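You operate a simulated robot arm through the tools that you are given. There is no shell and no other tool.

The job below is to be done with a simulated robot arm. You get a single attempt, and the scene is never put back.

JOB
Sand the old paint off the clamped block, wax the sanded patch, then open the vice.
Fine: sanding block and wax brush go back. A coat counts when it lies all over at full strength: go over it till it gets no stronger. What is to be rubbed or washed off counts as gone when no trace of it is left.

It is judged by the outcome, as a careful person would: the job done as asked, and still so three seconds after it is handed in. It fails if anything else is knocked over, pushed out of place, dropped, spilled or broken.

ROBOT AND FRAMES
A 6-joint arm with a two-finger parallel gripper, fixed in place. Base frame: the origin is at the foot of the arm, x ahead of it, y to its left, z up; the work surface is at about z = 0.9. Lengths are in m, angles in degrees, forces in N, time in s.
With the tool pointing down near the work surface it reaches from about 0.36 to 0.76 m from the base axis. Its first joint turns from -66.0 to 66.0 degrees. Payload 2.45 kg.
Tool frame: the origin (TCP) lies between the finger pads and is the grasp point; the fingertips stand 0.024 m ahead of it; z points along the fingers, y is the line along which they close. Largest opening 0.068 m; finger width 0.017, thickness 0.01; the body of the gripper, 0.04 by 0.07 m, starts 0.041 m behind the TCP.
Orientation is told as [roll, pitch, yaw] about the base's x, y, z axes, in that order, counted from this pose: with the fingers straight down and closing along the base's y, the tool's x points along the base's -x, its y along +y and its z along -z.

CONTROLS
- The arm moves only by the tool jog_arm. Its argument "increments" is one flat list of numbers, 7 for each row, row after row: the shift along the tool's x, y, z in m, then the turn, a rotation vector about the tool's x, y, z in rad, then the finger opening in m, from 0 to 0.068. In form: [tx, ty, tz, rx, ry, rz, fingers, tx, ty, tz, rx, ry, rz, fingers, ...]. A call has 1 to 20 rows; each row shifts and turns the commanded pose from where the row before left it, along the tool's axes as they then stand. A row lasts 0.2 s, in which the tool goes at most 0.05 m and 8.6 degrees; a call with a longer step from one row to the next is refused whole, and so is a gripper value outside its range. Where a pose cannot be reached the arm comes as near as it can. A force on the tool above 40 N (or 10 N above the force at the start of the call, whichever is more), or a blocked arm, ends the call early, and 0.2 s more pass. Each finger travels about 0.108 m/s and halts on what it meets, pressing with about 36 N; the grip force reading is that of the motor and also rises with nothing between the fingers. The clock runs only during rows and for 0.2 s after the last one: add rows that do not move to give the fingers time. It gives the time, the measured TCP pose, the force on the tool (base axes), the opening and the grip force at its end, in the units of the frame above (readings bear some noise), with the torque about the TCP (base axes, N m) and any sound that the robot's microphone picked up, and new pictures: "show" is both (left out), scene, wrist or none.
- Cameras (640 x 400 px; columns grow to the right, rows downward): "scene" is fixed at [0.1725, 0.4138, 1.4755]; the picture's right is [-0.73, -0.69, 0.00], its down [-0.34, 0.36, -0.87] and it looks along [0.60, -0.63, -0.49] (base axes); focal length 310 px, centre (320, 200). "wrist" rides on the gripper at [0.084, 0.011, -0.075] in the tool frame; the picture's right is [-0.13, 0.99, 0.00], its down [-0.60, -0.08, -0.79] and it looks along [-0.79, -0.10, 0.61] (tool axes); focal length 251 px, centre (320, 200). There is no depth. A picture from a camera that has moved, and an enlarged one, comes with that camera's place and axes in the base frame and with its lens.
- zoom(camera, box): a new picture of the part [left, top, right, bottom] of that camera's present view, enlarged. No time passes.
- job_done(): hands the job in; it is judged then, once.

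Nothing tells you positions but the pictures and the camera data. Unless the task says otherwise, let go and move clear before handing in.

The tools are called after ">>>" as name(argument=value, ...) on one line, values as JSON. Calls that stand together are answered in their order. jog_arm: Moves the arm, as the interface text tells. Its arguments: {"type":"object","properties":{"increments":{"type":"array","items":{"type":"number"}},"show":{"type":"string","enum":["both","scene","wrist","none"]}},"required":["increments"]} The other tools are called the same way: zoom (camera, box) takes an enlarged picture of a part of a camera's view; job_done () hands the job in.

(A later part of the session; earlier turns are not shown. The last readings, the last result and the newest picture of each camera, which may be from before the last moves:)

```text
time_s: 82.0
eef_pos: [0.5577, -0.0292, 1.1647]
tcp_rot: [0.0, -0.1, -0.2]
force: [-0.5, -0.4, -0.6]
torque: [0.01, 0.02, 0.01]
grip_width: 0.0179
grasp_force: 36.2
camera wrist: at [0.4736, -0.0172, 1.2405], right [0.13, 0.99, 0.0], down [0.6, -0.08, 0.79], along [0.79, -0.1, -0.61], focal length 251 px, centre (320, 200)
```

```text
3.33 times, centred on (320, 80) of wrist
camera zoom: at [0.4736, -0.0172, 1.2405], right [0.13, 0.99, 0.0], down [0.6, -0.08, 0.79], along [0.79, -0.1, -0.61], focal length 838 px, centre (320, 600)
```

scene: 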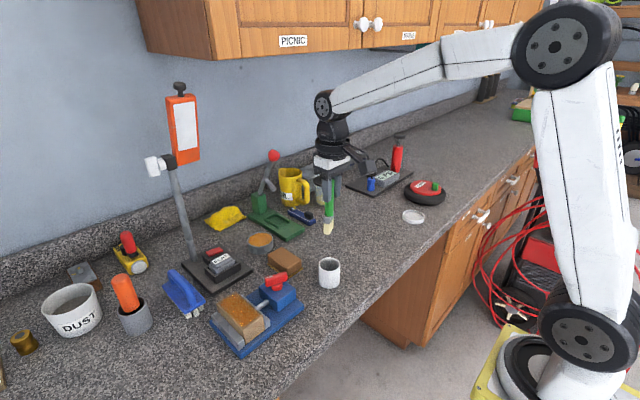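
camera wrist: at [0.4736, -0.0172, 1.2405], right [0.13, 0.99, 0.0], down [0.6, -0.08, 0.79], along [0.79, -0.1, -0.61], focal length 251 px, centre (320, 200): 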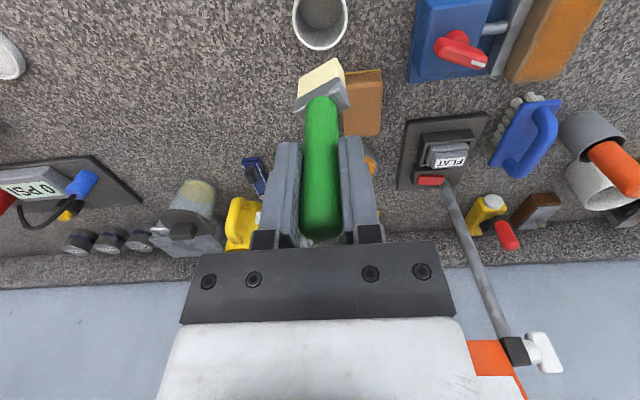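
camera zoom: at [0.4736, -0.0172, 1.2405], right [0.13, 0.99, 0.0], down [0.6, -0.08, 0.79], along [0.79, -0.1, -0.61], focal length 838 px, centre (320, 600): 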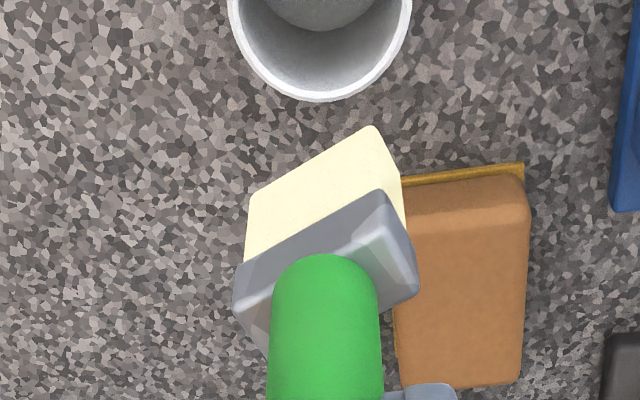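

The brush is only slightly tilted and twisted in the grip. The cup centre is near (0.563, -0.029), so I'll adjust by a couple of millimetres and lower the bristles to just above the rim for a check.

>>> jog_arm(increments=[-0.0018, 0.0012, 0.03, 0, 0, 0, 0.008, 0, 0, 0.03, 0, 0, 0, 0.008, 0, 0, 0.025, 0, 0, 0, 0.008, 0, 0, 0, 0, 0, 0, 0.008], show="wrist")

>>> zoom(camera="scene", box=[300, 225, 360, 295])

>>> zoom(camera="wrist", box=[240, 0, 400, 140])

```text
time_s: 83.0
eef_pos: [0.5589, -0.0282, 1.0796]
tcp_rot: [0.0, -0.1, -0.2]
force: [0.8, 0.5, -0.2]
torque: [-0.06, 0.02, 0.0]
grip_width: 0.0178
grasp_force: 36.0
camera wrist: at [0.4746, -0.0158, 1.1548], right [0.13, 0.99, 0.0], down [0.6, -0.08, 0.79], along [0.79, -0.1, -0.61], focal length 251 px, centre (320, 200)
```

wrist: 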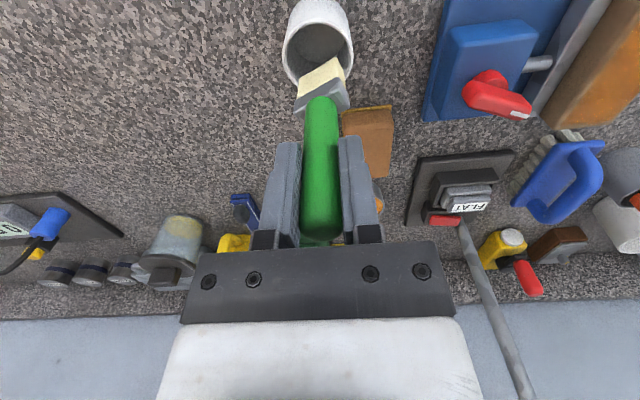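

```text
5.71 times, centred on (330, 260) of scene
camera zoom: at [0.1725, 0.4138, 1.4755], right [-0.73, -0.69, 0.0], down [-0.34, 0.36, -0.87], along [0.6, -0.63, -0.49], focal length 1770 px, centre (263, -143)
```

zoom: 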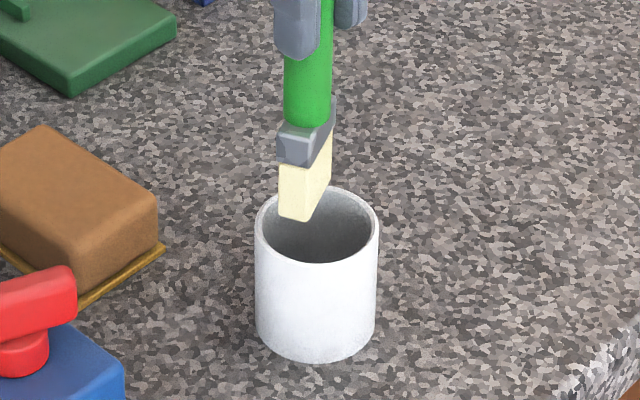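

```text
2.86 times, centred on (320, 70) of wrist
camera zoom: at [0.4746, -0.0158, 1.1548], right [0.13, 0.99, 0.0], down [0.6, -0.08, 0.79], along [0.79, -0.1, -0.61], focal length 718 px, centre (320, 571)
```

zoom: 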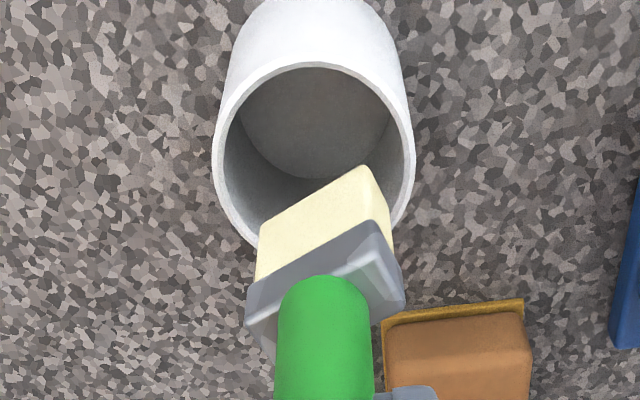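

The brush bottom sits a few millimetres too far toward +x compared with its original alignment. I'll shift back by about 4.5 mm and check again.

>>> jog_arm(increments=[0.0045, -0.0015, 0, 0, 0, 0, 0.008, 0, 0, 0.004, 0, 0, 0, 0.008, 0, 0, 0, 0, 0, 0, 0.008], show="wrist")

>>> zoom(camera="scene", box=[300, 225, 360, 295])

>>> zoom(camera="wrist", box=[240, 0, 400, 140])

```text
time_s: 83.8
eef_pos: [0.5533, -0.0307, 1.0752]
tcp_rot: [0.0, 0.0, -0.1]
force: [0.2, -0.3, -1.2]
torque: [-0.02, 0.03, -0.01]
grip_width: 0.0177
grasp_force: 36.0
camera wrist: at [0.4704, -0.0173, 1.1513], right [0.13, 0.99, 0.0], down [0.6, -0.08, 0.79], along [0.79, -0.1, -0.61], focal length 251 px, centre (320, 200)
```

wrist: 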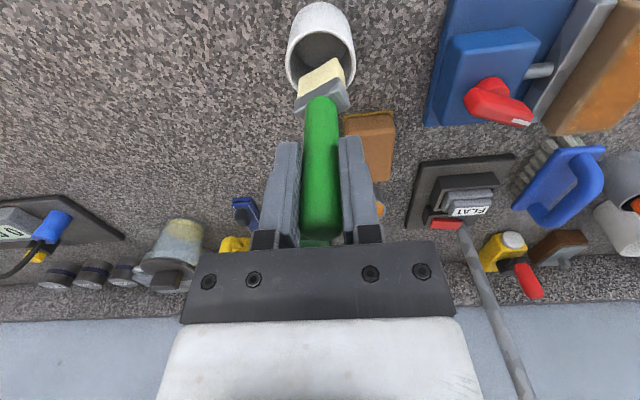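

```text
5.71 times, centred on (330, 260) of scene
camera zoom: at [0.1725, 0.4138, 1.4755], right [-0.73, -0.69, 0.0], down [-0.34, 0.36, -0.87], along [0.6, -0.63, -0.49], focal length 1770 px, centre (263, -143)
```

zoom: 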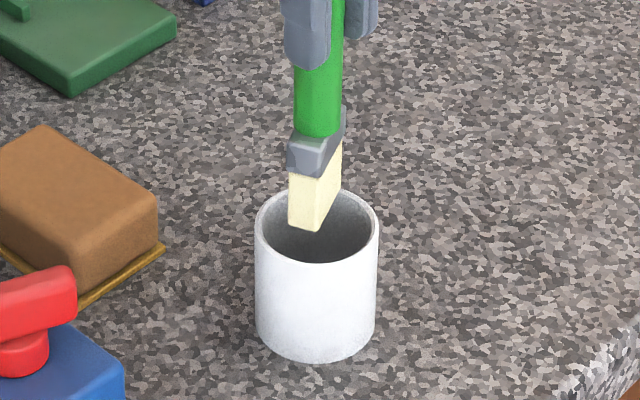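

```text
2.86 times, centred on (320, 70) of wrist
camera zoom: at [0.4704, -0.0173, 1.1513], right [0.13, 0.99, 0.0], down [0.6, -0.08, 0.79], along [0.79, -0.1, -0.61], focal length 718 px, centre (320, 571)
```

zoom: 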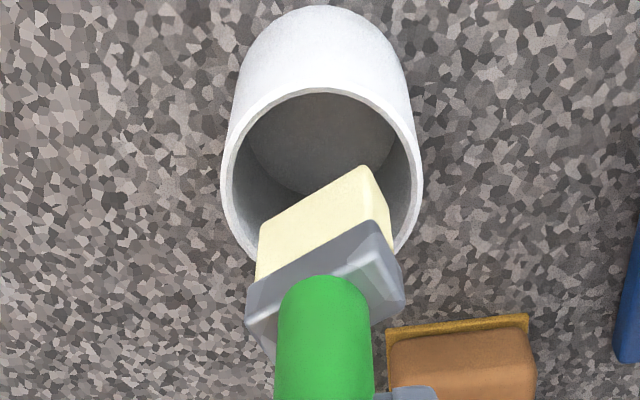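

Alignment now matches the original. I'll lower in small steps into the cup, watching the force.

>>> jog_arm(increments=[0, 0, 0.006, 0, 0, 0, 0.008, 0, 0, 0.006, 0, 0, 0, 0.008, 0, 0, 0.006, 0, 0, 0, 0.008, 0, 0, 0, 0, 0, 0, 0.008], show="wrist")

>>> zoom(camera="scene", box=[300, 225, 360, 295])

>>> zoom(camera="wrist", box=[240, 0, 400, 140])

```text
time_s: 84.8
eef_pos: [0.5542, -0.0287, 1.0596]
tcp_rot: [0.0, -0.1, -0.1]
force: [0.3, -0.3, -1.2]
torque: [0.01, -0.01, 0.01]
grip_width: 0.0179
grasp_force: 35.5
camera wrist: at [0.4706, -0.0166, 1.1336], right [0.13, 0.99, 0.0], down [0.6, -0.08, 0.79], along [0.79, -0.1, -0.61], focal length 251 px, centre (320, 200)
```

wrist: 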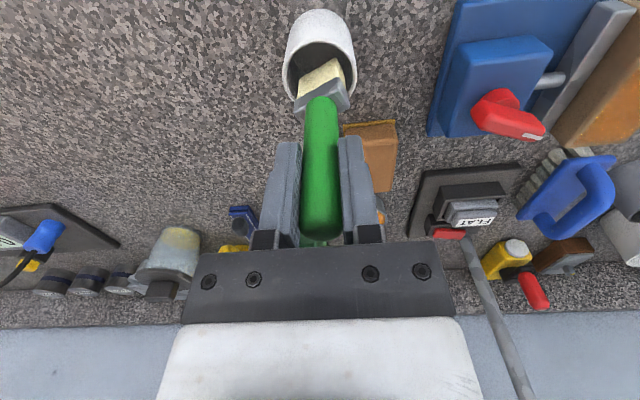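

```text
5.71 times, centred on (330, 260) of scene
camera zoom: at [0.1725, 0.4138, 1.4755], right [-0.73, -0.69, 0.0], down [-0.34, 0.36, -0.87], along [0.6, -0.63, -0.49], focal length 1770 px, centre (263, -143)
```

zoom: 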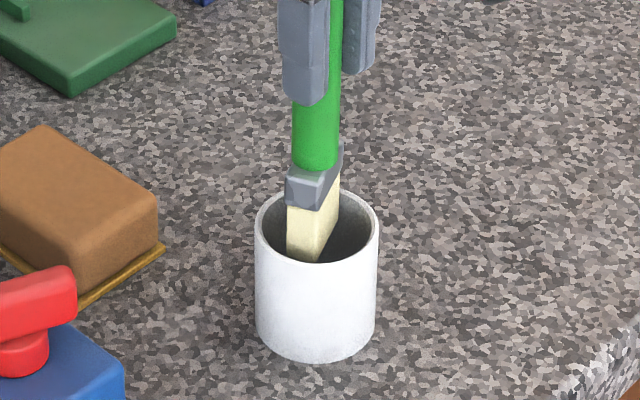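

```text
2.86 times, centred on (320, 70) of wrist
camera zoom: at [0.4706, -0.0166, 1.1336], right [0.13, 0.99, 0.0], down [0.6, -0.08, 0.79], along [0.79, -0.1, -0.61], focal length 718 px, centre (320, 571)
```

zoom: 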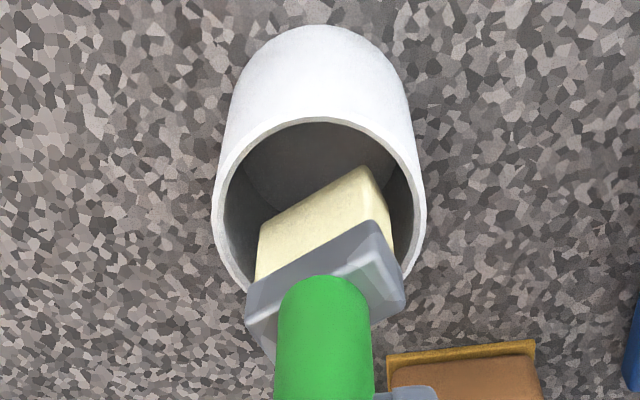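

>>> jog_arm(increments=[0, 0, 0.006, 0, 0, 0, 0.008, 0, 0, 0.006, 0, 0, 0, 0.008, 0, 0, 0, 0, 0, 0, 0.008], show="wrist")

>>> zoom(camera="wrist", box=[240, 0, 400, 140])

>>> zoom(camera="scene", box=[310, 235, 350, 290])

```text
time_s: 85.6
eef_pos: [0.5529, -0.0298, 1.0463]
tcp_rot: [-0.1, 0.0, -0.1]
force: [0.1, -0.4, -0.2]
torque: [0.0, -0.03, 0.0]
grip_width: 0.0179
grasp_force: 35.7
camera wrist: at [0.4705, -0.0166, 1.1206], right [0.13, 0.99, 0.0], down [0.6, -0.08, 0.79], along [0.79, -0.1, -0.61], focal length 251 px, centre (320, 200)
```

wrist: 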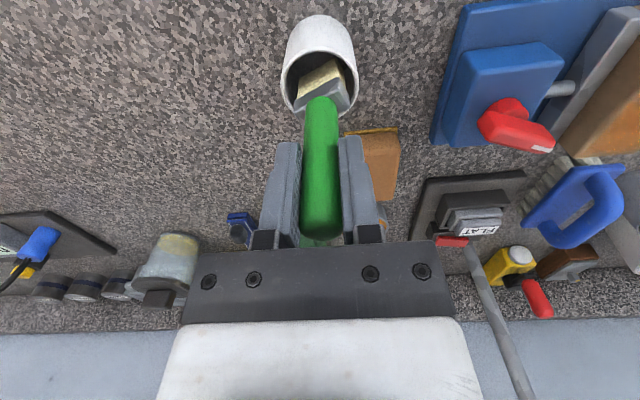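

```text
2.86 times, centred on (320, 70) of wrist
camera zoom: at [0.4705, -0.0166, 1.1206], right [0.13, 0.99, 0.0], down [0.6, -0.08, 0.79], along [0.79, -0.1, -0.61], focal length 718 px, centre (320, 571)
```

zoom: 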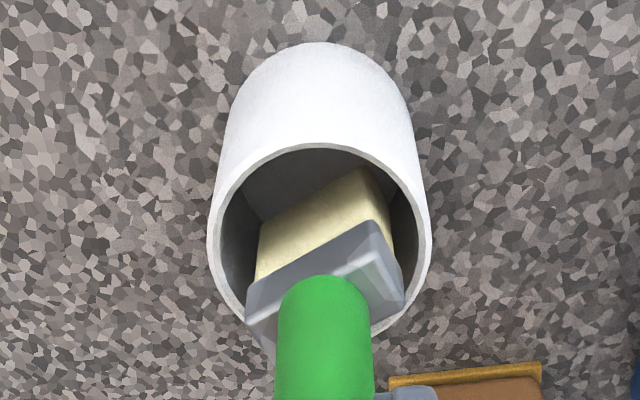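

```text
7.27 times, centred on (330, 262) of scene
camera zoom: at [0.1725, 0.4138, 1.4755], right [-0.73, -0.69, 0.0], down [-0.34, 0.36, -0.87], along [0.6, -0.63, -0.49], focal length 2253 px, centre (247, -254)
```

zoom: 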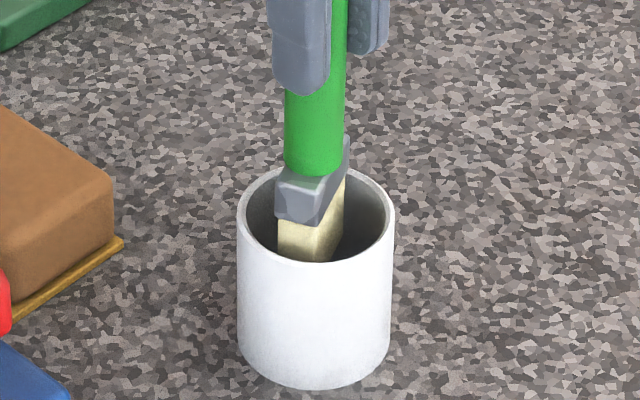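

>>> jog_arm(increments=[0, 0, 0.005, 0, 0, 0, 0.008, 0, 0, 0.005, 0, 0, 0, 0.008, 0, 0, 0, 0, 0, 0, 0.008], show="wrist")

>>> zoom(camera="wrist", box=[240, 0, 400, 140])

>>> zoom(camera="scene", box=[310, 235, 350, 290])

```text
time_s: 86.4
eef_pos: [0.5542, -0.0282, 1.0354]
tcp_rot: [0.0, -0.1, -0.2]
force: [-0.1, -0.5, 0.6]
torque: [0.02, 0.02, -0.05]
grip_width: 0.0179
grasp_force: 36.4
camera wrist: at [0.47, -0.0163, 1.1107], right [0.13, 0.99, 0.0], down [0.6, -0.08, 0.79], along [0.79, -0.1, -0.61], focal length 251 px, centre (320, 200)
```

wrist: 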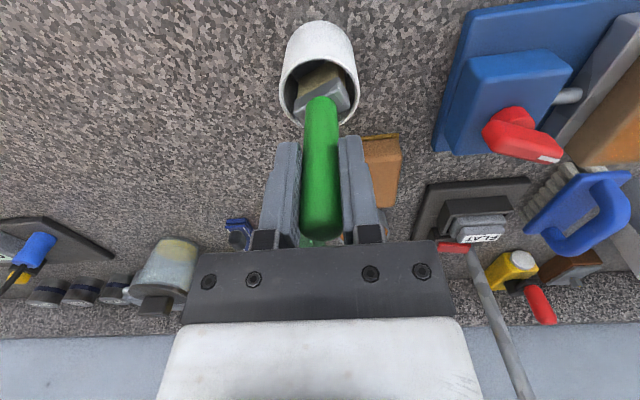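

```text
2.86 times, centred on (320, 70) of wrist
camera zoom: at [0.47, -0.0163, 1.1107], right [0.13, 0.99, 0.0], down [0.6, -0.08, 0.79], along [0.79, -0.1, -0.61], focal length 718 px, centre (320, 571)
```

zoom: 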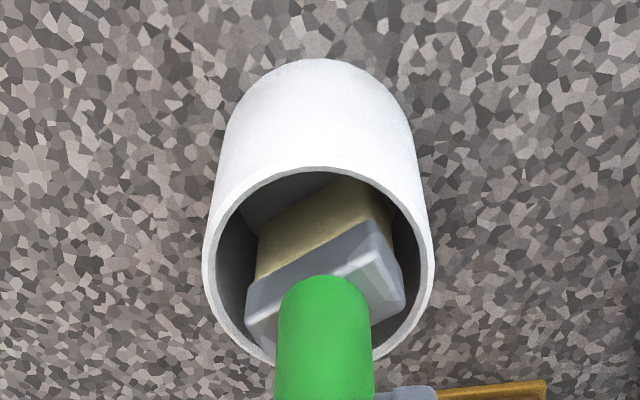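

```text
7.27 times, centred on (330, 262) of scene
camera zoom: at [0.1725, 0.4138, 1.4755], right [-0.73, -0.69, 0.0], down [-0.34, 0.36, -0.87], along [0.6, -0.63, -0.49], focal length 2253 px, centre (247, -254)
```

zoom: 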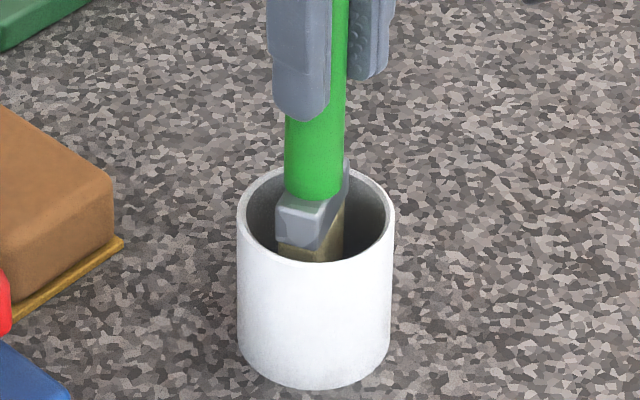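

Going in cleanly. I'll keep lowering toward the cup floor in small steps.

>>> jog_arm(increments=[0, 0, 0.005, 0, 0, 0, 0.008, 0, 0, 0.005, 0, 0, 0, 0.008, 0, 0, 0.003, 0, 0, 0, 0.008, 0, 0, 0, 0, 0, 0, 0.008], show="none")

```text
time_s: 87.4
eef_pos: [0.5535, -0.0293, 1.0227]
tcp_rot: [0.0, 0.0, -0.1]
force: [-0.1, -0.5, -0.4]
torque: [0.01, 0.04, 0.0]
grip_width: 0.0178
grasp_force: 35.9
```

>>> jog_arm(increments=[0, 0, 0.003, 0, 0, 0, 0.008, 0, 0, 0.002, 0, 0, 0, 0.008, 0, 0, 0, 0, 0, 0, 0.008], show="none")

```text
time_s: 88.2
eef_pos: [0.5538, -0.0316, 1.0195]
tcp_rot: [-0.1, -0.1, -0.1]
force: [0.1, 0.7, -0.5]
torque: [-0.02, 0.0, -0.01]
grip_width: 0.0177
grasp_force: 35.7
```

>>> jog_arm(increments=[0, 0, 0.002, 0, 0, 0, 0.008, 0, 0, 0.0015, 0, 0, 0, 0.008, 0, 0, 0, 0, 0, 0, 0.008], show="wrist")

>>> zoom(camera="scene", box=[300, 215, 360, 295])

```text
time_s: 89.0
eef_pos: [0.5529, -0.0308, 1.0153]
tcp_rot: [0.0, -0.2, -0.1]
force: [-4.1, 0.5, 20.0]
torque: [0.12, 0.44, 0.03]
grip_width: 0.0175
grasp_force: 35.8
camera wrist: at [0.4701, -0.0176, 1.0911], right [0.13, 0.99, 0.0], down [0.6, -0.08, 0.79], along [0.79, -0.1, -0.61], focal length 251 px, centre (320, 200)
```

wrist: 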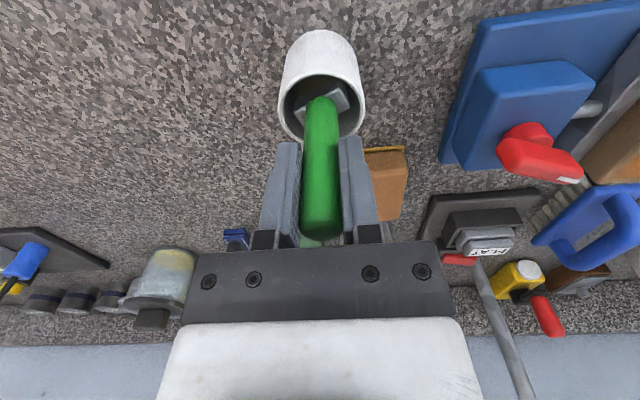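

```text
5.00 times, centred on (330, 255) of scene
camera zoom: at [0.1721, 0.4138, 1.4755], right [-0.73, -0.69, 0.0], down [-0.34, 0.36, -0.87], along [0.6, -0.63, -0.49], focal length 1549 px, centre (270, -75)
```

zoom: 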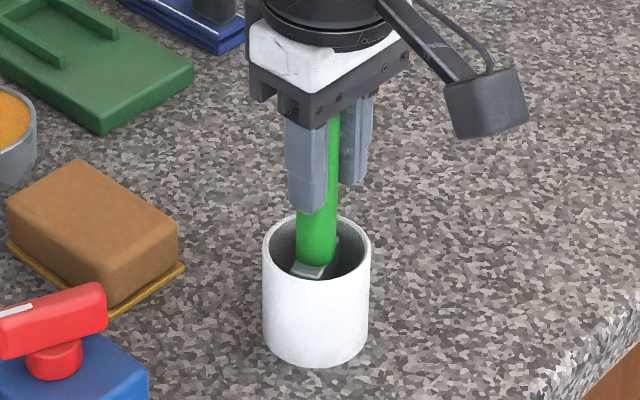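

The brush rests on the cup floor. I'll relieve the pressure, open slowly, and rise straight up.

>>> jog_arm(increments=[0, 0, -0.002, 0, 0, 0, 0.008, 0, 0, 0, 0, 0, 0, 0.02, 0, 0, 0, 0, 0, 0, 0.03, 0, 0, 0, 0, 0, 0, 0.045, 0, 0, 0, 0, 0, 0, 0.06, 0, 0, 0, 0, 0, 0, 0.068, 0, 0, 0, 0, 0, 0, 0.068], show="wrist")

>>> zoom(camera="scene", box=[300, 215, 360, 295])

```text
time_s: 90.6
eef_pos: [0.5533, -0.0301, 1.0164]
tcp_rot: [0.0, 0.0, -0.1]
force: [-0.2, 0.0, 0.9]
torque: [0.02, -0.04, 0.03]
grip_width: 0.0679
grasp_force: 0.1
camera wrist: at [0.47, -0.0179, 1.0923], right [0.13, 0.99, 0.0], down [0.6, -0.08, 0.79], along [0.79, -0.1, -0.61], focal length 251 px, centre (320, 200)
```

wrist: 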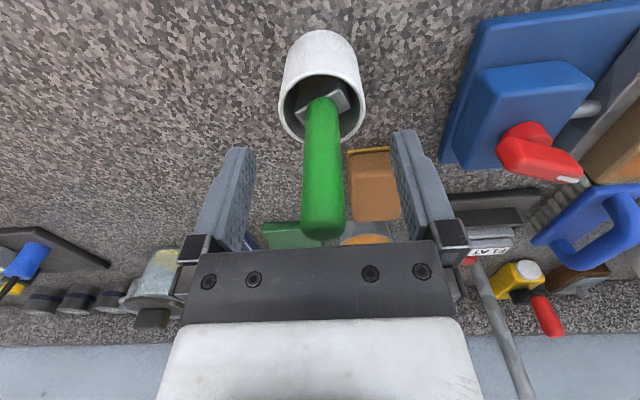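

```text
5.00 times, centred on (330, 255) of scene
camera zoom: at [0.1725, 0.4138, 1.4755], right [-0.73, -0.69, 0.0], down [-0.34, 0.36, -0.87], along [0.6, -0.63, -0.49], focal length 1549 px, centre (270, -75)
```

zoom: 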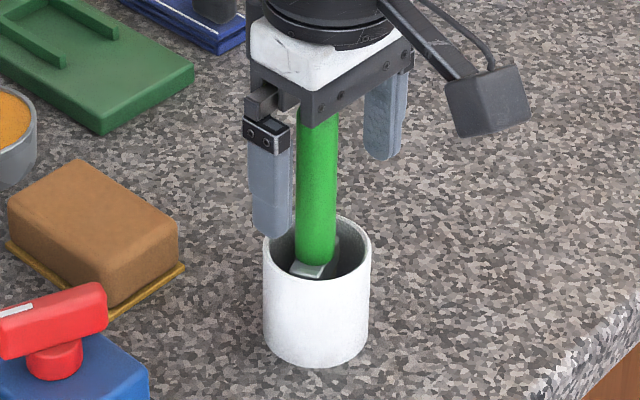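

The brush stands in its cup. I'll rise clear and go look at the vice handle.

>>> jog_arm(increments=[0, 0, -0.03, 0, 0, 0, 0.068, 0, 0, -0.04, 0, 0, 0, 0.068, 0, 0, -0.05, 0, 0, 0, 0.068, 0, 0, -0.02, 0, 0, 0, 0.068, -0.01, 0.034, 0, 0, 0, 0, 0.068, -0.01, 0.034, 0, 0, 0, 0, 0.068, -0.01, 0.034, 0, 0, 0, 0, 0.068, -0.013, 0.036, 0, 0, 0, 0, 0.068, 0, 0, 0.03, 0, 0, 0, 0.068, 0, 0, 0, 0, 0, 0, 0.068], show="both")

>>> zoom(camera="scene", box=[245, 255, 315, 325])

>>> zoom(camera="wrist", box=[240, 0, 440, 140])

```text
time_s: 92.8
eef_pos: [0.595, 0.1063, 1.1279]
tcp_rot: [-0.1, -0.1, -0.2]
force: [-0.3, 0.0, -0.1]
torque: [-0.03, -0.01, -0.01]
grip_width: 0.0681
grasp_force: 0.1
camera wrist: at [0.5121, 0.1195, 1.2024], right [0.13, 0.99, 0.0], down [0.6, -0.08, 0.79], along [0.79, -0.1, -0.61], focal length 251 px, centre (320, 200)
```

scene: 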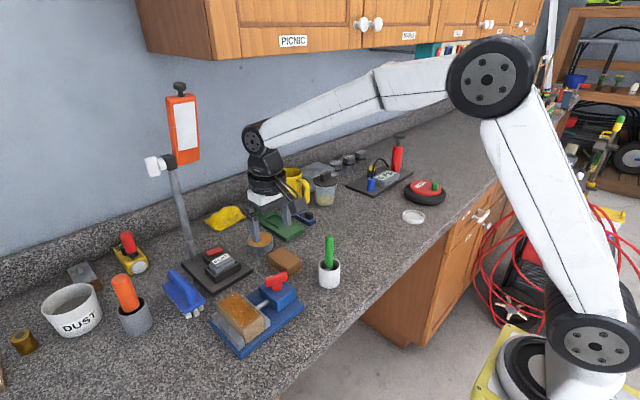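
wrist: 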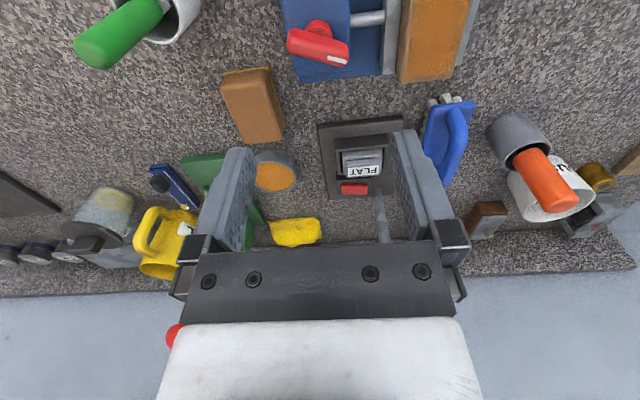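

```text
5.71 times, centred on (280, 290) of scene
camera zoom: at [0.1725, 0.4138, 1.4755], right [-0.73, -0.69, 0.0], down [-0.34, 0.36, -0.87], along [0.6, -0.63, -0.49], focal length 1770 px, centre (549, -314)
```

zoom: 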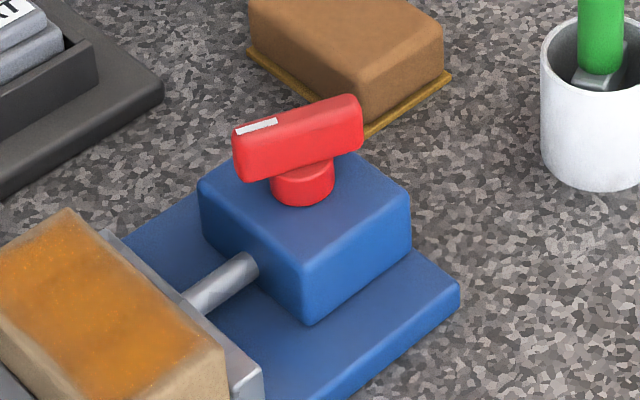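

```text
2.86 times, centred on (340, 70) of wrist
camera zoom: at [0.5121, 0.1195, 1.2024], right [0.13, 0.99, 0.0], down [0.6, -0.08, 0.79], along [0.79, -0.1, -0.61], focal length 718 px, centre (263, 571)
```

zoom: 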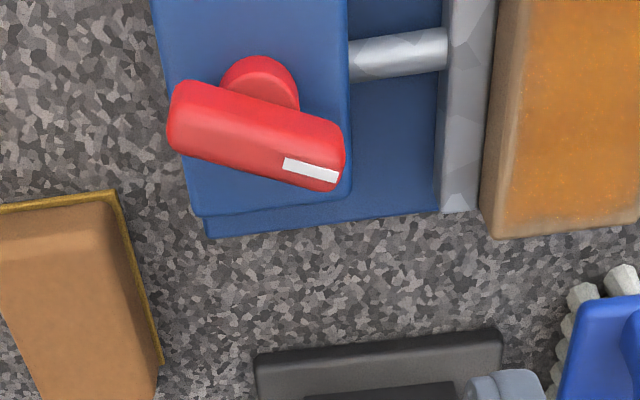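

The red T-handle is centred near (0.592, 0.108, z≈0.985), its bar heading about 22° off the y axis with the white mark toward the jaws. I'll yaw the gripper about 68° so the fingers can close across the bar.

>>> jog_arm(increments=[0.003, 0.002, 0, 0, 0, -0.1477, 0.068, 0, 0, 0, 0, 0, -0.1477, 0.068, 0, 0, 0, 0, 0, -0.1477, 0.068, 0, 0, 0, 0, 0, -0.1477, 0.068, 0, 0, 0, 0, 0, -0.1477, 0.068, 0, 0, 0, 0, 0, -0.1477, 0.068, 0, 0, 0, 0, 0, -0.1477, 0.068, 0, 0, 0, 0, 0, -0.1477, 0.068, 0, 0, 0.03, 0, 0, 0, 0.068, 0, 0, 0.03, 0, 0, 0, 0.068, 0, 0, 0, 0, 0, 0, 0.068], show="both")

>>> zoom(camera="scene", box=[235, 225, 325, 325])

>>> zoom(camera="wrist", box=[220, 0, 440, 180])

```text
time_s: 95.2
eef_pos: [0.5937, 0.1101, 1.0673]
tcp_rot: [-0.1, 0.0, 67.7]
force: [-0.6, 0.4, -0.2]
torque: [-0.04, -0.04, 0.01]
grip_width: 0.068
grasp_force: 0.1
camera wrist: at [0.5521, 0.038, 1.1427], right [-0.87, 0.5, 0.0], down [0.3, 0.53, 0.79], along [0.39, 0.69, -0.61], focal length 251 px, centre (320, 200)
```

scene: 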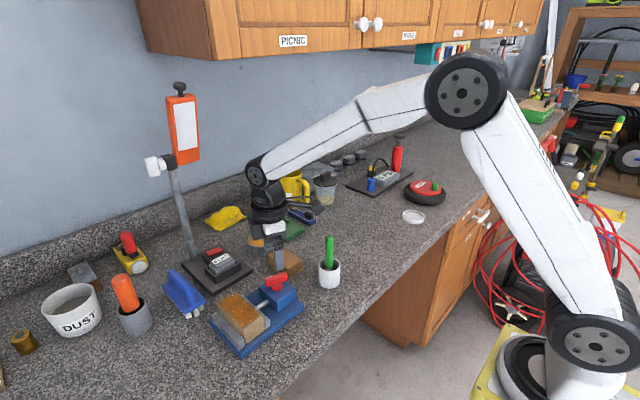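
wrist: 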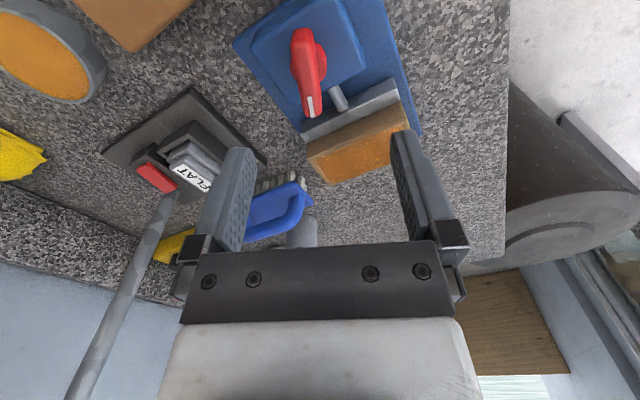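

```text
4.00 times, centred on (280, 275) of scene
camera zoom: at [0.1725, 0.4138, 1.4755], right [-0.73, -0.69, 0.0], down [-0.34, 0.36, -0.87], along [0.6, -0.63, -0.49], focal length 1239 px, centre (480, -100)
```

zoom: 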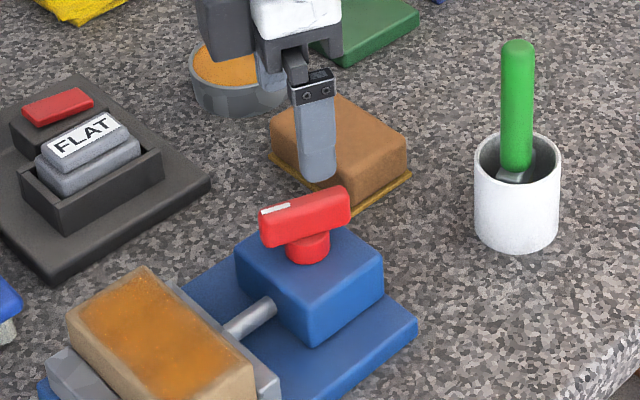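

```text
2.22 times, centred on (330, 90) of wrist
camera zoom: at [0.5521, 0.038, 1.1427], right [-0.87, 0.5, 0.0], down [0.3, 0.53, 0.79], along [0.39, 0.69, -0.61], focal length 559 px, centre (298, 444)
```

zoom: 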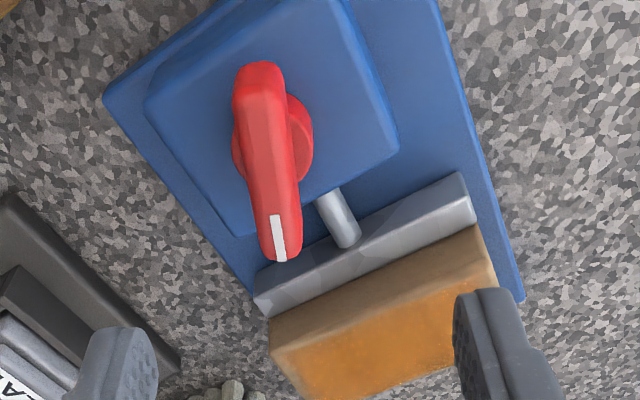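

Two wrist views put the bar's centre nearer (0.600, 0.107) at z≈0.97. I'll shift about 7 mm sideways, descend partway and check alignment.

>>> jog_arm(increments=[0.0004, -0.0069, 0.02, 0, 0, 0, 0.068, 0, 0, 0.025, 0, 0, 0, 0.068, 0, 0, 0, 0, 0, 0, 0.068], show="wrist")

>>> zoom(camera="scene", box=[235, 225, 325, 325])

>>> zoom(camera="wrist", box=[220, 0, 440, 180])

```text
time_s: 96.0
eef_pos: [0.5993, 0.1058, 1.0213]
tcp_rot: [-0.1, -0.1, 67.7]
force: [0.2, 0.0, 0.5]
torque: [0.01, -0.01, 0.01]
grip_width: 0.0681
grasp_force: 0.0
camera wrist: at [0.5581, 0.0341, 1.0958], right [-0.87, 0.5, 0.0], down [0.3, 0.53, 0.79], along [0.39, 0.69, -0.61], focal length 251 px, centre (320, 200)
```

wrist: 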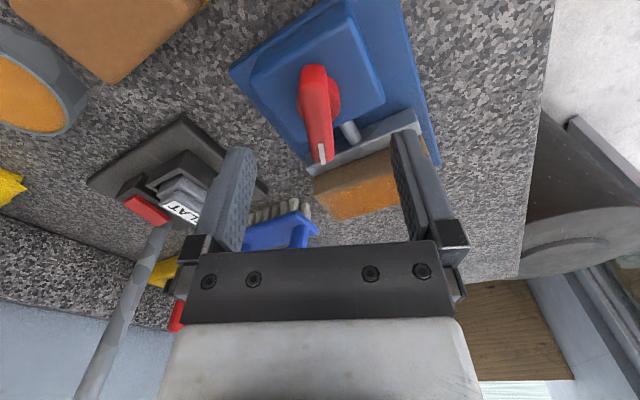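

```text
4.00 times, centred on (280, 275) of scene
camera zoom: at [0.1725, 0.4138, 1.4755], right [-0.73, -0.69, 0.0], down [-0.34, 0.36, -0.87], along [0.6, -0.63, -0.49], focal length 1239 px, centre (480, -100)
```

zoom: 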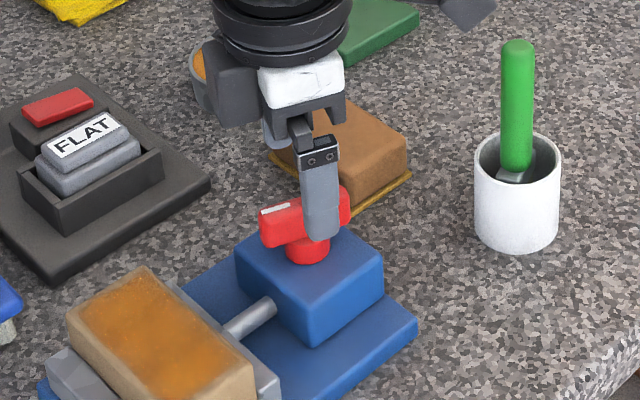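

```text
2.22 times, centred on (330, 90) of wrist
camera zoom: at [0.5581, 0.0341, 1.0958], right [-0.87, 0.5, 0.0], down [0.3, 0.53, 0.79], along [0.39, 0.69, -0.61], focal length 559 px, centre (298, 444)
```

zoom: 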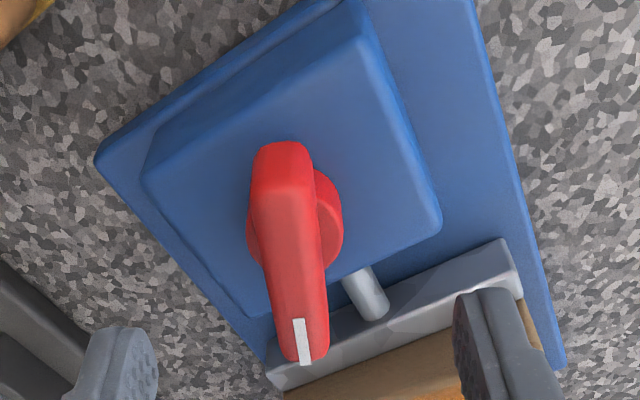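

Well centred. Descending around the bar in careful steps.

>>> jog_arm(increments=[0, 0, 0.02, 0, 0, 0, 0.068, 0, 0, 0.016, 0, 0, 0, 0.068, 0, 0, 0.004, 0, 0, 0, 0.068, 0, 0, 0.003, 0, 0, 0, 0.068, 0, 0, 0, 0, 0, 0, 0.068], show="wrist")

>>> zoom(camera="scene", box=[235, 225, 325, 325])

```text
time_s: 97.2
eef_pos: [0.6008, 0.1075, 0.9789]
tcp_rot: [0.1, 0.0, 67.7]
force: [-0.3, -0.8, 0.2]
torque: [0.04, -0.02, -0.01]
grip_width: 0.0678
grasp_force: 0.1
camera wrist: at [0.558, 0.0347, 1.0536], right [-0.87, 0.5, 0.0], down [0.3, 0.53, 0.79], along [0.39, 0.69, -0.61], focal length 251 px, centre (320, 200)
```

wrist: 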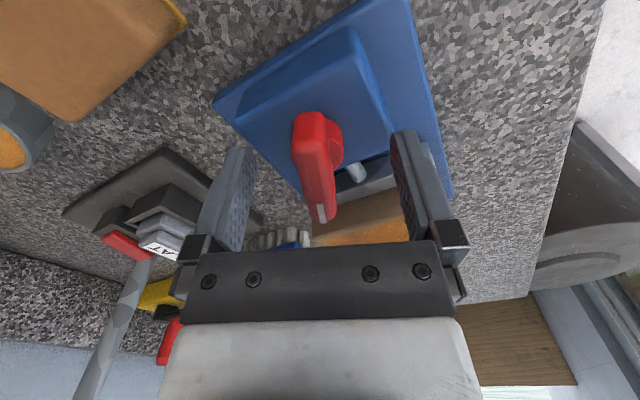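

```text
4.00 times, centred on (280, 275) of scene
camera zoom: at [0.1725, 0.4138, 1.4755], right [-0.73, -0.69, 0.0], down [-0.34, 0.36, -0.87], along [0.6, -0.63, -0.49], focal length 1239 px, centre (480, -100)
```

zoom: 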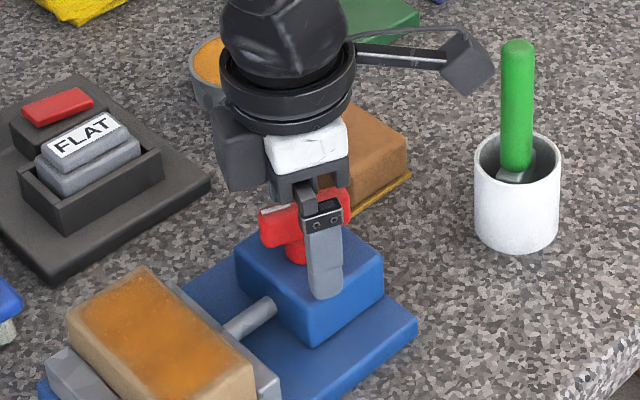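

The fingers straddle the bar. Closing on it.

>>> jog_arm(increments=[0, 0, 0, 0, 0, 0, 0.045, 0, 0, 0, 0, 0, 0, 0.025, 0, 0, 0, 0, 0, 0, 0.012, 0, 0, 0, 0, 0, 0, 0.008, 0, 0, 0, 0, 0, 0, 0.008], show="wrist")

```text
time_s: 98.4
eef_pos: [0.6004, 0.1061, 0.9795]
tcp_rot: [-0.1, -0.1, 67.6]
force: [11.1, -4.8, -4.4]
torque: [0.11, -0.15, 0.02]
grip_width: 0.0258
grasp_force: 40.6
camera wrist: at [0.5588, 0.0343, 1.0537], right [-0.87, 0.5, 0.0], down [0.3, 0.53, 0.79], along [0.4, 0.69, -0.61], focal length 251 px, centre (320, 200)
```

wrist: 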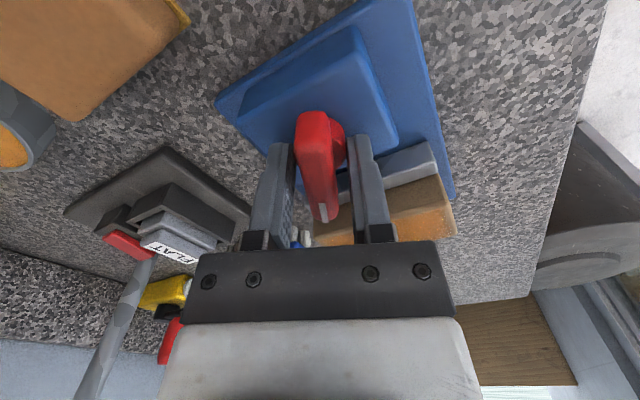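

The fingers stopped at 26 mm, on the round stem below the bar rather than the bar itself. I'll open, rise about 11 mm, and regrip on the bar only.

>>> jog_arm(increments=[0, 0, 0, 0, 0, 0, 0.04, 0, 0, 0, 0, 0, 0, 0.05, 0, -0.002, -0.011, 0, 0, 0, 0.05, 0, 0, 0, 0, 0, 0, 0.03, 0, 0, 0, 0, 0, 0, 0.012, 0, 0, 0, 0, 0, 0, 0.006, 0, 0, 0, 0, 0, 0, 0.006], show="wrist")

>>> zoom(camera="scene", box=[235, 225, 325, 325])

```text
time_s: 100.0
eef_pos: [0.5997, 0.1071, 0.9889]
tcp_rot: [0.1, -0.1, 67.7]
force: [-7.2, 1.8, 1.1]
torque: [-0.05, 0.05, 0.01]
grip_width: 0.0141
grasp_force: 34.4
camera wrist: at [0.5592, 0.0345, 1.0643], right [-0.87, 0.5, 0.0], down [0.3, 0.53, 0.79], along [0.39, 0.69, -0.61], focal length 251 px, centre (320, 200)
```

wrist: 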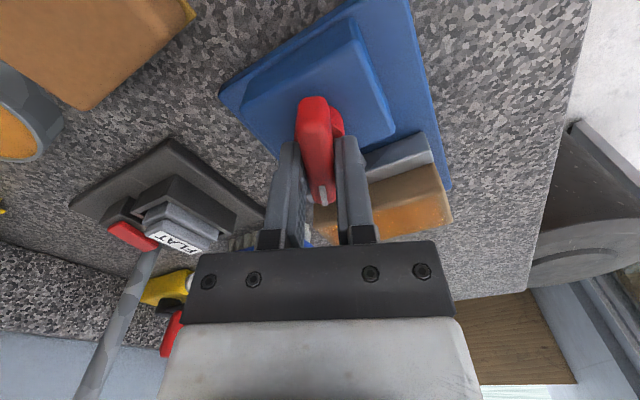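

```text
4.00 times, centred on (280, 275) of scene
camera zoom: at [0.1723, 0.4138, 1.4755], right [-0.73, -0.69, 0.0], down [-0.34, 0.36, -0.87], along [0.6, -0.63, -0.49], focal length 1239 px, centre (480, -100)
```

zoom: 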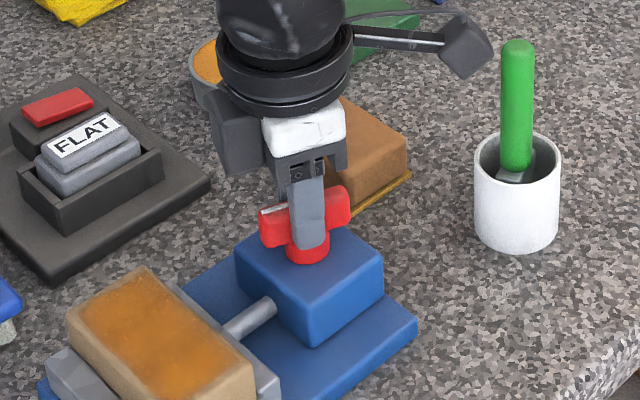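

The bar is held at 14 mm. I'll try a small counter-clockwise turn first (about 6°) and read the torque.

>>> jog_arm(increments=[0, 0.001, 0, 0, 0, -0.05, 0.006, 0, 0, 0, 0, 0, -0.05, 0.006, 0, 0, 0, 0, 0, 0, 0.006], show="wrist")

>>> zoom(camera="scene", box=[205, 245, 315, 355])

```text
time_s: 100.8
eef_pos: [0.6012, 0.1074, 0.9891]
tcp_rot: [0.0, 0.0, 73.4]
force: [-2.3, 0.0, -6.2]
torque: [-0.51, 0.11, -0.01]
grip_width: 0.0137
grasp_force: 33.7
camera wrist: at [0.5666, 0.0307, 1.0642], right [-0.91, 0.41, 0.0], down [0.25, 0.56, 0.79], along [0.32, 0.72, -0.61], focal length 251 px, centre (320, 200)
```

wrist: 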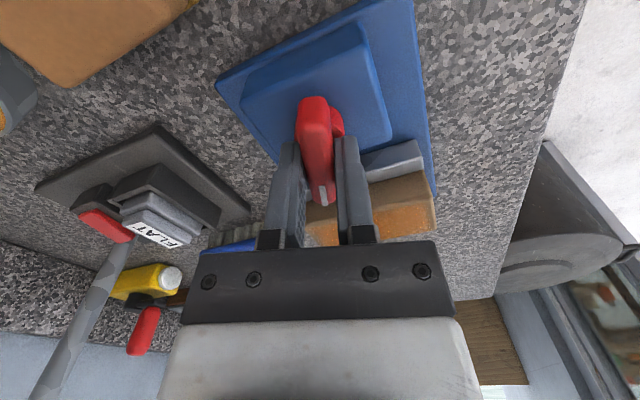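

```text
3.64 times, centred on (260, 300) of scene
camera zoom: at [0.1726, 0.4138, 1.4755], right [-0.73, -0.69, 0.0], down [-0.34, 0.36, -0.87], along [0.6, -0.63, -0.49], focal length 1126 px, centre (538, -164)
```

zoom: 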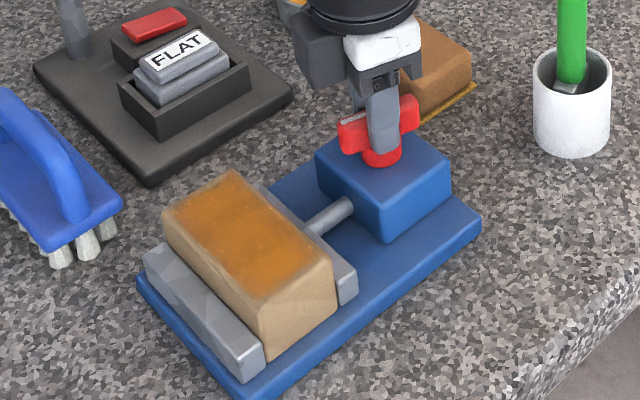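

It turned freely with almost no torque. I'll continue about 25° more and watch the jaw.

>>> jog_arm(increments=[0, 0, 0, 0, 0, -0.1, 0.006, 0, 0, 0, 0, 0, -0.11, 0.006, 0, 0, 0, 0, 0, -0.11, 0.006, 0, 0, 0, 0, 0, -0.11, 0.006, 0, 0, 0, 0, 0, 0, 0.006], show="wrist")

>>> zoom(camera="scene", box=[205, 245, 315, 355])

```text
time_s: 102.0
eef_pos: [0.5997, 0.1074, 0.9888]
tcp_rot: [0.2, 0.0, 98.1]
force: [-16.0, -5.2, -6.3]
torque: [-0.19, -0.15, -0.04]
grip_width: 0.0141
grasp_force: 33.6
camera wrist: at [0.6016, 0.0235, 1.0643], right [-1.0, -0.01, 0.0], down [0.0, 0.61, 0.79], along [-0.01, 0.79, -0.61], focal length 251 px, centre (320, 200)
```

wrist: 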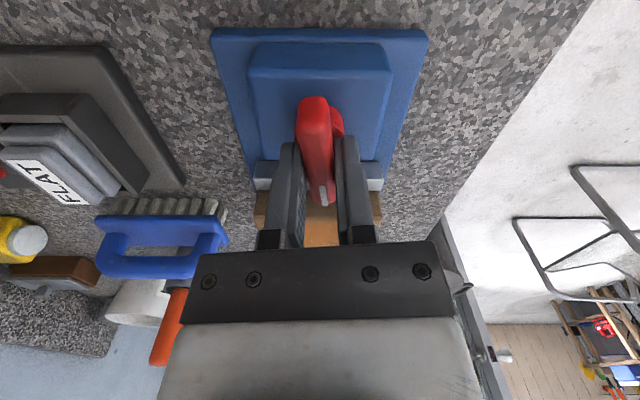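

```text
3.64 times, centred on (260, 300) of scene
camera zoom: at [0.1721, 0.4136, 1.4756], right [-0.73, -0.69, 0.0], down [-0.34, 0.36, -0.87], along [0.6, -0.63, -0.49], focal length 1126 px, centre (538, -164)
```

zoom: 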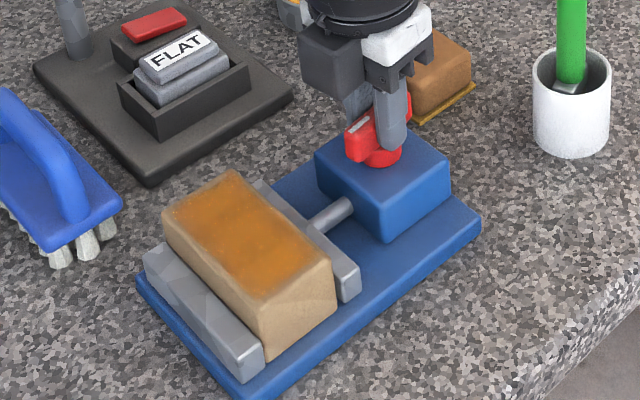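

The jaw has already backed off from the block, so counter-clockwise opens it. I'll ease the side force slightly and continue turning.

>>> jog_arm(increments=[0, 0.0015, 0, 0, 0, -0.1, 0.006, 0, 0, 0, 0, 0, -0.11, 0.006, 0, 0, 0, 0, 0, -0.11, 0.006, 0, 0, 0, 0, 0, -0.11, 0.006, 0, 0, 0, 0, 0, 0, 0.006], show="wrist")

>>> zoom(camera="scene", box=[205, 245, 315, 355])

```text
time_s: 103.2
eef_pos: [0.5985, 0.1064, 0.9891]
tcp_rot: [0.1, -0.1, 122.8]
force: [-4.1, -0.2, -24.2]
torque: [0.12, -0.24, -0.03]
grip_width: 0.0138
grasp_force: 34.0
camera wrist: at [0.636, 0.0313, 1.0643], right [-0.9, -0.43, 0.0], down [-0.26, 0.55, 0.79], along [-0.34, 0.72, -0.61], focal length 251 px, centre (320, 200)
```

wrist: 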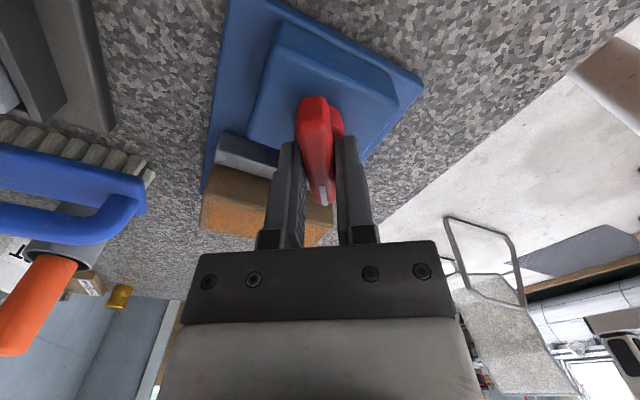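

```text
3.64 times, centred on (260, 300) of scene
camera zoom: at [0.1729, 0.4138, 1.4754], right [-0.73, -0.69, 0.0], down [-0.34, 0.36, -0.87], along [0.6, -0.63, -0.49], focal length 1126 px, centre (538, -164)
```

zoom: 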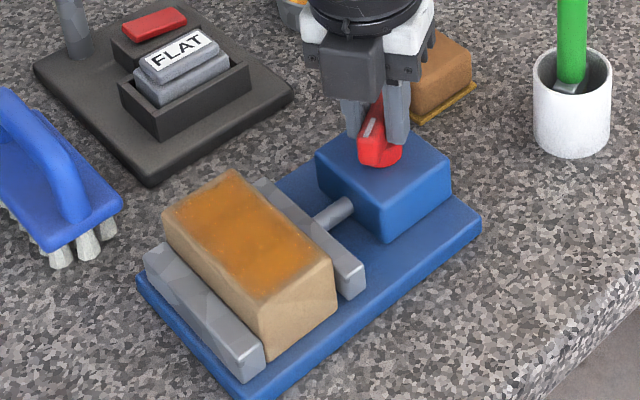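

The jaw gap is growing. I'll relieve the vertical pull a little and continue turning.

>>> jog_arm(increments=[0, 0, 0.0015, 0, 0, -0.1, 0.006, 0, 0, 0, 0, 0, -0.11, 0.006, 0, 0, 0, 0, 0, -0.11, 0.006, 0, 0, 0, 0, 0, 0, 0.006], show="none")

>>> zoom(camera="scene", box=[205, 245, 315, 355])

```text
time_s: 104.2
eef_pos: [0.5983, 0.1054, 0.9895]
tcp_rot: [0.1, 0.1, 141.0]
force: [-22.2, -7.9, 12.2]
torque: [0.29, 0.37, -0.02]
grip_width: 0.0139
grasp_force: 33.4
```

```text
3.64 times, centred on (260, 300) of scene
camera zoom: at [0.1716, 0.4135, 1.4757], right [-0.73, -0.69, 0.0], down [-0.34, 0.36, -0.87], along [0.6, -0.63, -0.49], focal length 1126 px, centre (538, -164)
```

zoom: 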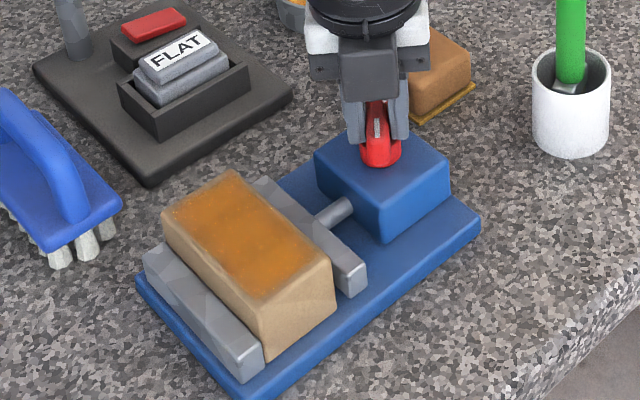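

Still opening with negligible twisting torque. I'll ease the side force and turn further in small steps, watching for a stop.

>>> jog_arm(increments=[-0.0009, 0.002, -0.0008, 0, 0, -0.08, 0.006, 0, 0, 0, 0, 0, -0.1, 0.006, 0, 0, 0, 0, 0, -0.1, 0.006, 0, 0, 0, 0, 0, 0, 0.006], show="none")

>>> zoom(camera="scene", box=[205, 245, 315, 355])

```text
time_s: 105.2
eef_pos: [0.5985, 0.1051, 0.9895]
tcp_rot: [0.0, 0.2, 157.1]
force: [1.1, -0.9, 0.4]
torque: [0.19, 0.75, 0.01]
grip_width: 0.0137
grasp_force: 33.8
```

```text
3.64 times, centred on (260, 300) of scene
camera zoom: at [0.1726, 0.4137, 1.4755], right [-0.73, -0.69, 0.0], down [-0.34, 0.36, -0.87], along [0.6, -0.63, -0.49], focal length 1126 px, centre (538, -164)
```

zoom: 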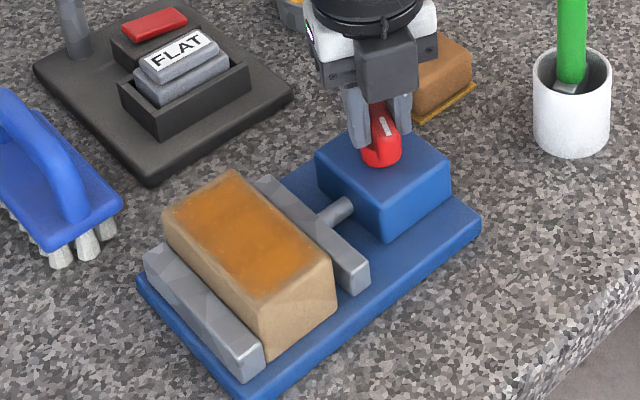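

That's about 90° and the jaw is clearly open; I'll test whether it turns any further.

>>> jog_arm(increments=[0, 0, 0, 0, 0, -0.08, 0.006, 0, 0, 0, 0, 0, -0.08, 0.006, 0, 0, 0, 0, 0, -0.08, 0.006, 0, 0, 0, 0, 0, 0, 0.006], show="wrist")

>>> zoom(camera="scene", box=[205, 245, 315, 355])

```text
time_s: 106.2
eef_pos: [0.5988, 0.1046, 0.9895]
tcp_rot: [0.0, 0.2, 170.8]
force: [5.6, -7.7, -2.5]
torque: [-0.18, -0.78, 0.05]
grip_width: 0.0139
grasp_force: 33.5
camera wrist: at [0.6798, 0.0824, 1.0645], right [-0.29, -0.96, 0.0], down [-0.59, 0.17, 0.79], along [-0.76, 0.23, -0.61], focal length 251 px, centre (320, 200)
```

wrist: 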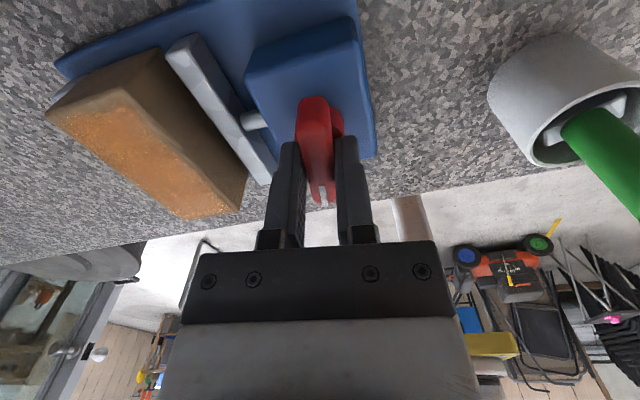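

```text
3.64 times, centred on (260, 300) of scene
camera zoom: at [0.1728, 0.4136, 1.4755], right [-0.73, -0.69, 0.0], down [-0.34, 0.36, -0.87], along [0.6, -0.63, -0.49], focal length 1126 px, centre (538, -164)
```

zoom: 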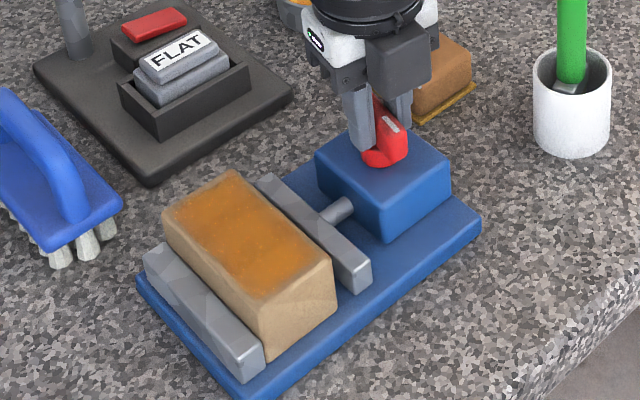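

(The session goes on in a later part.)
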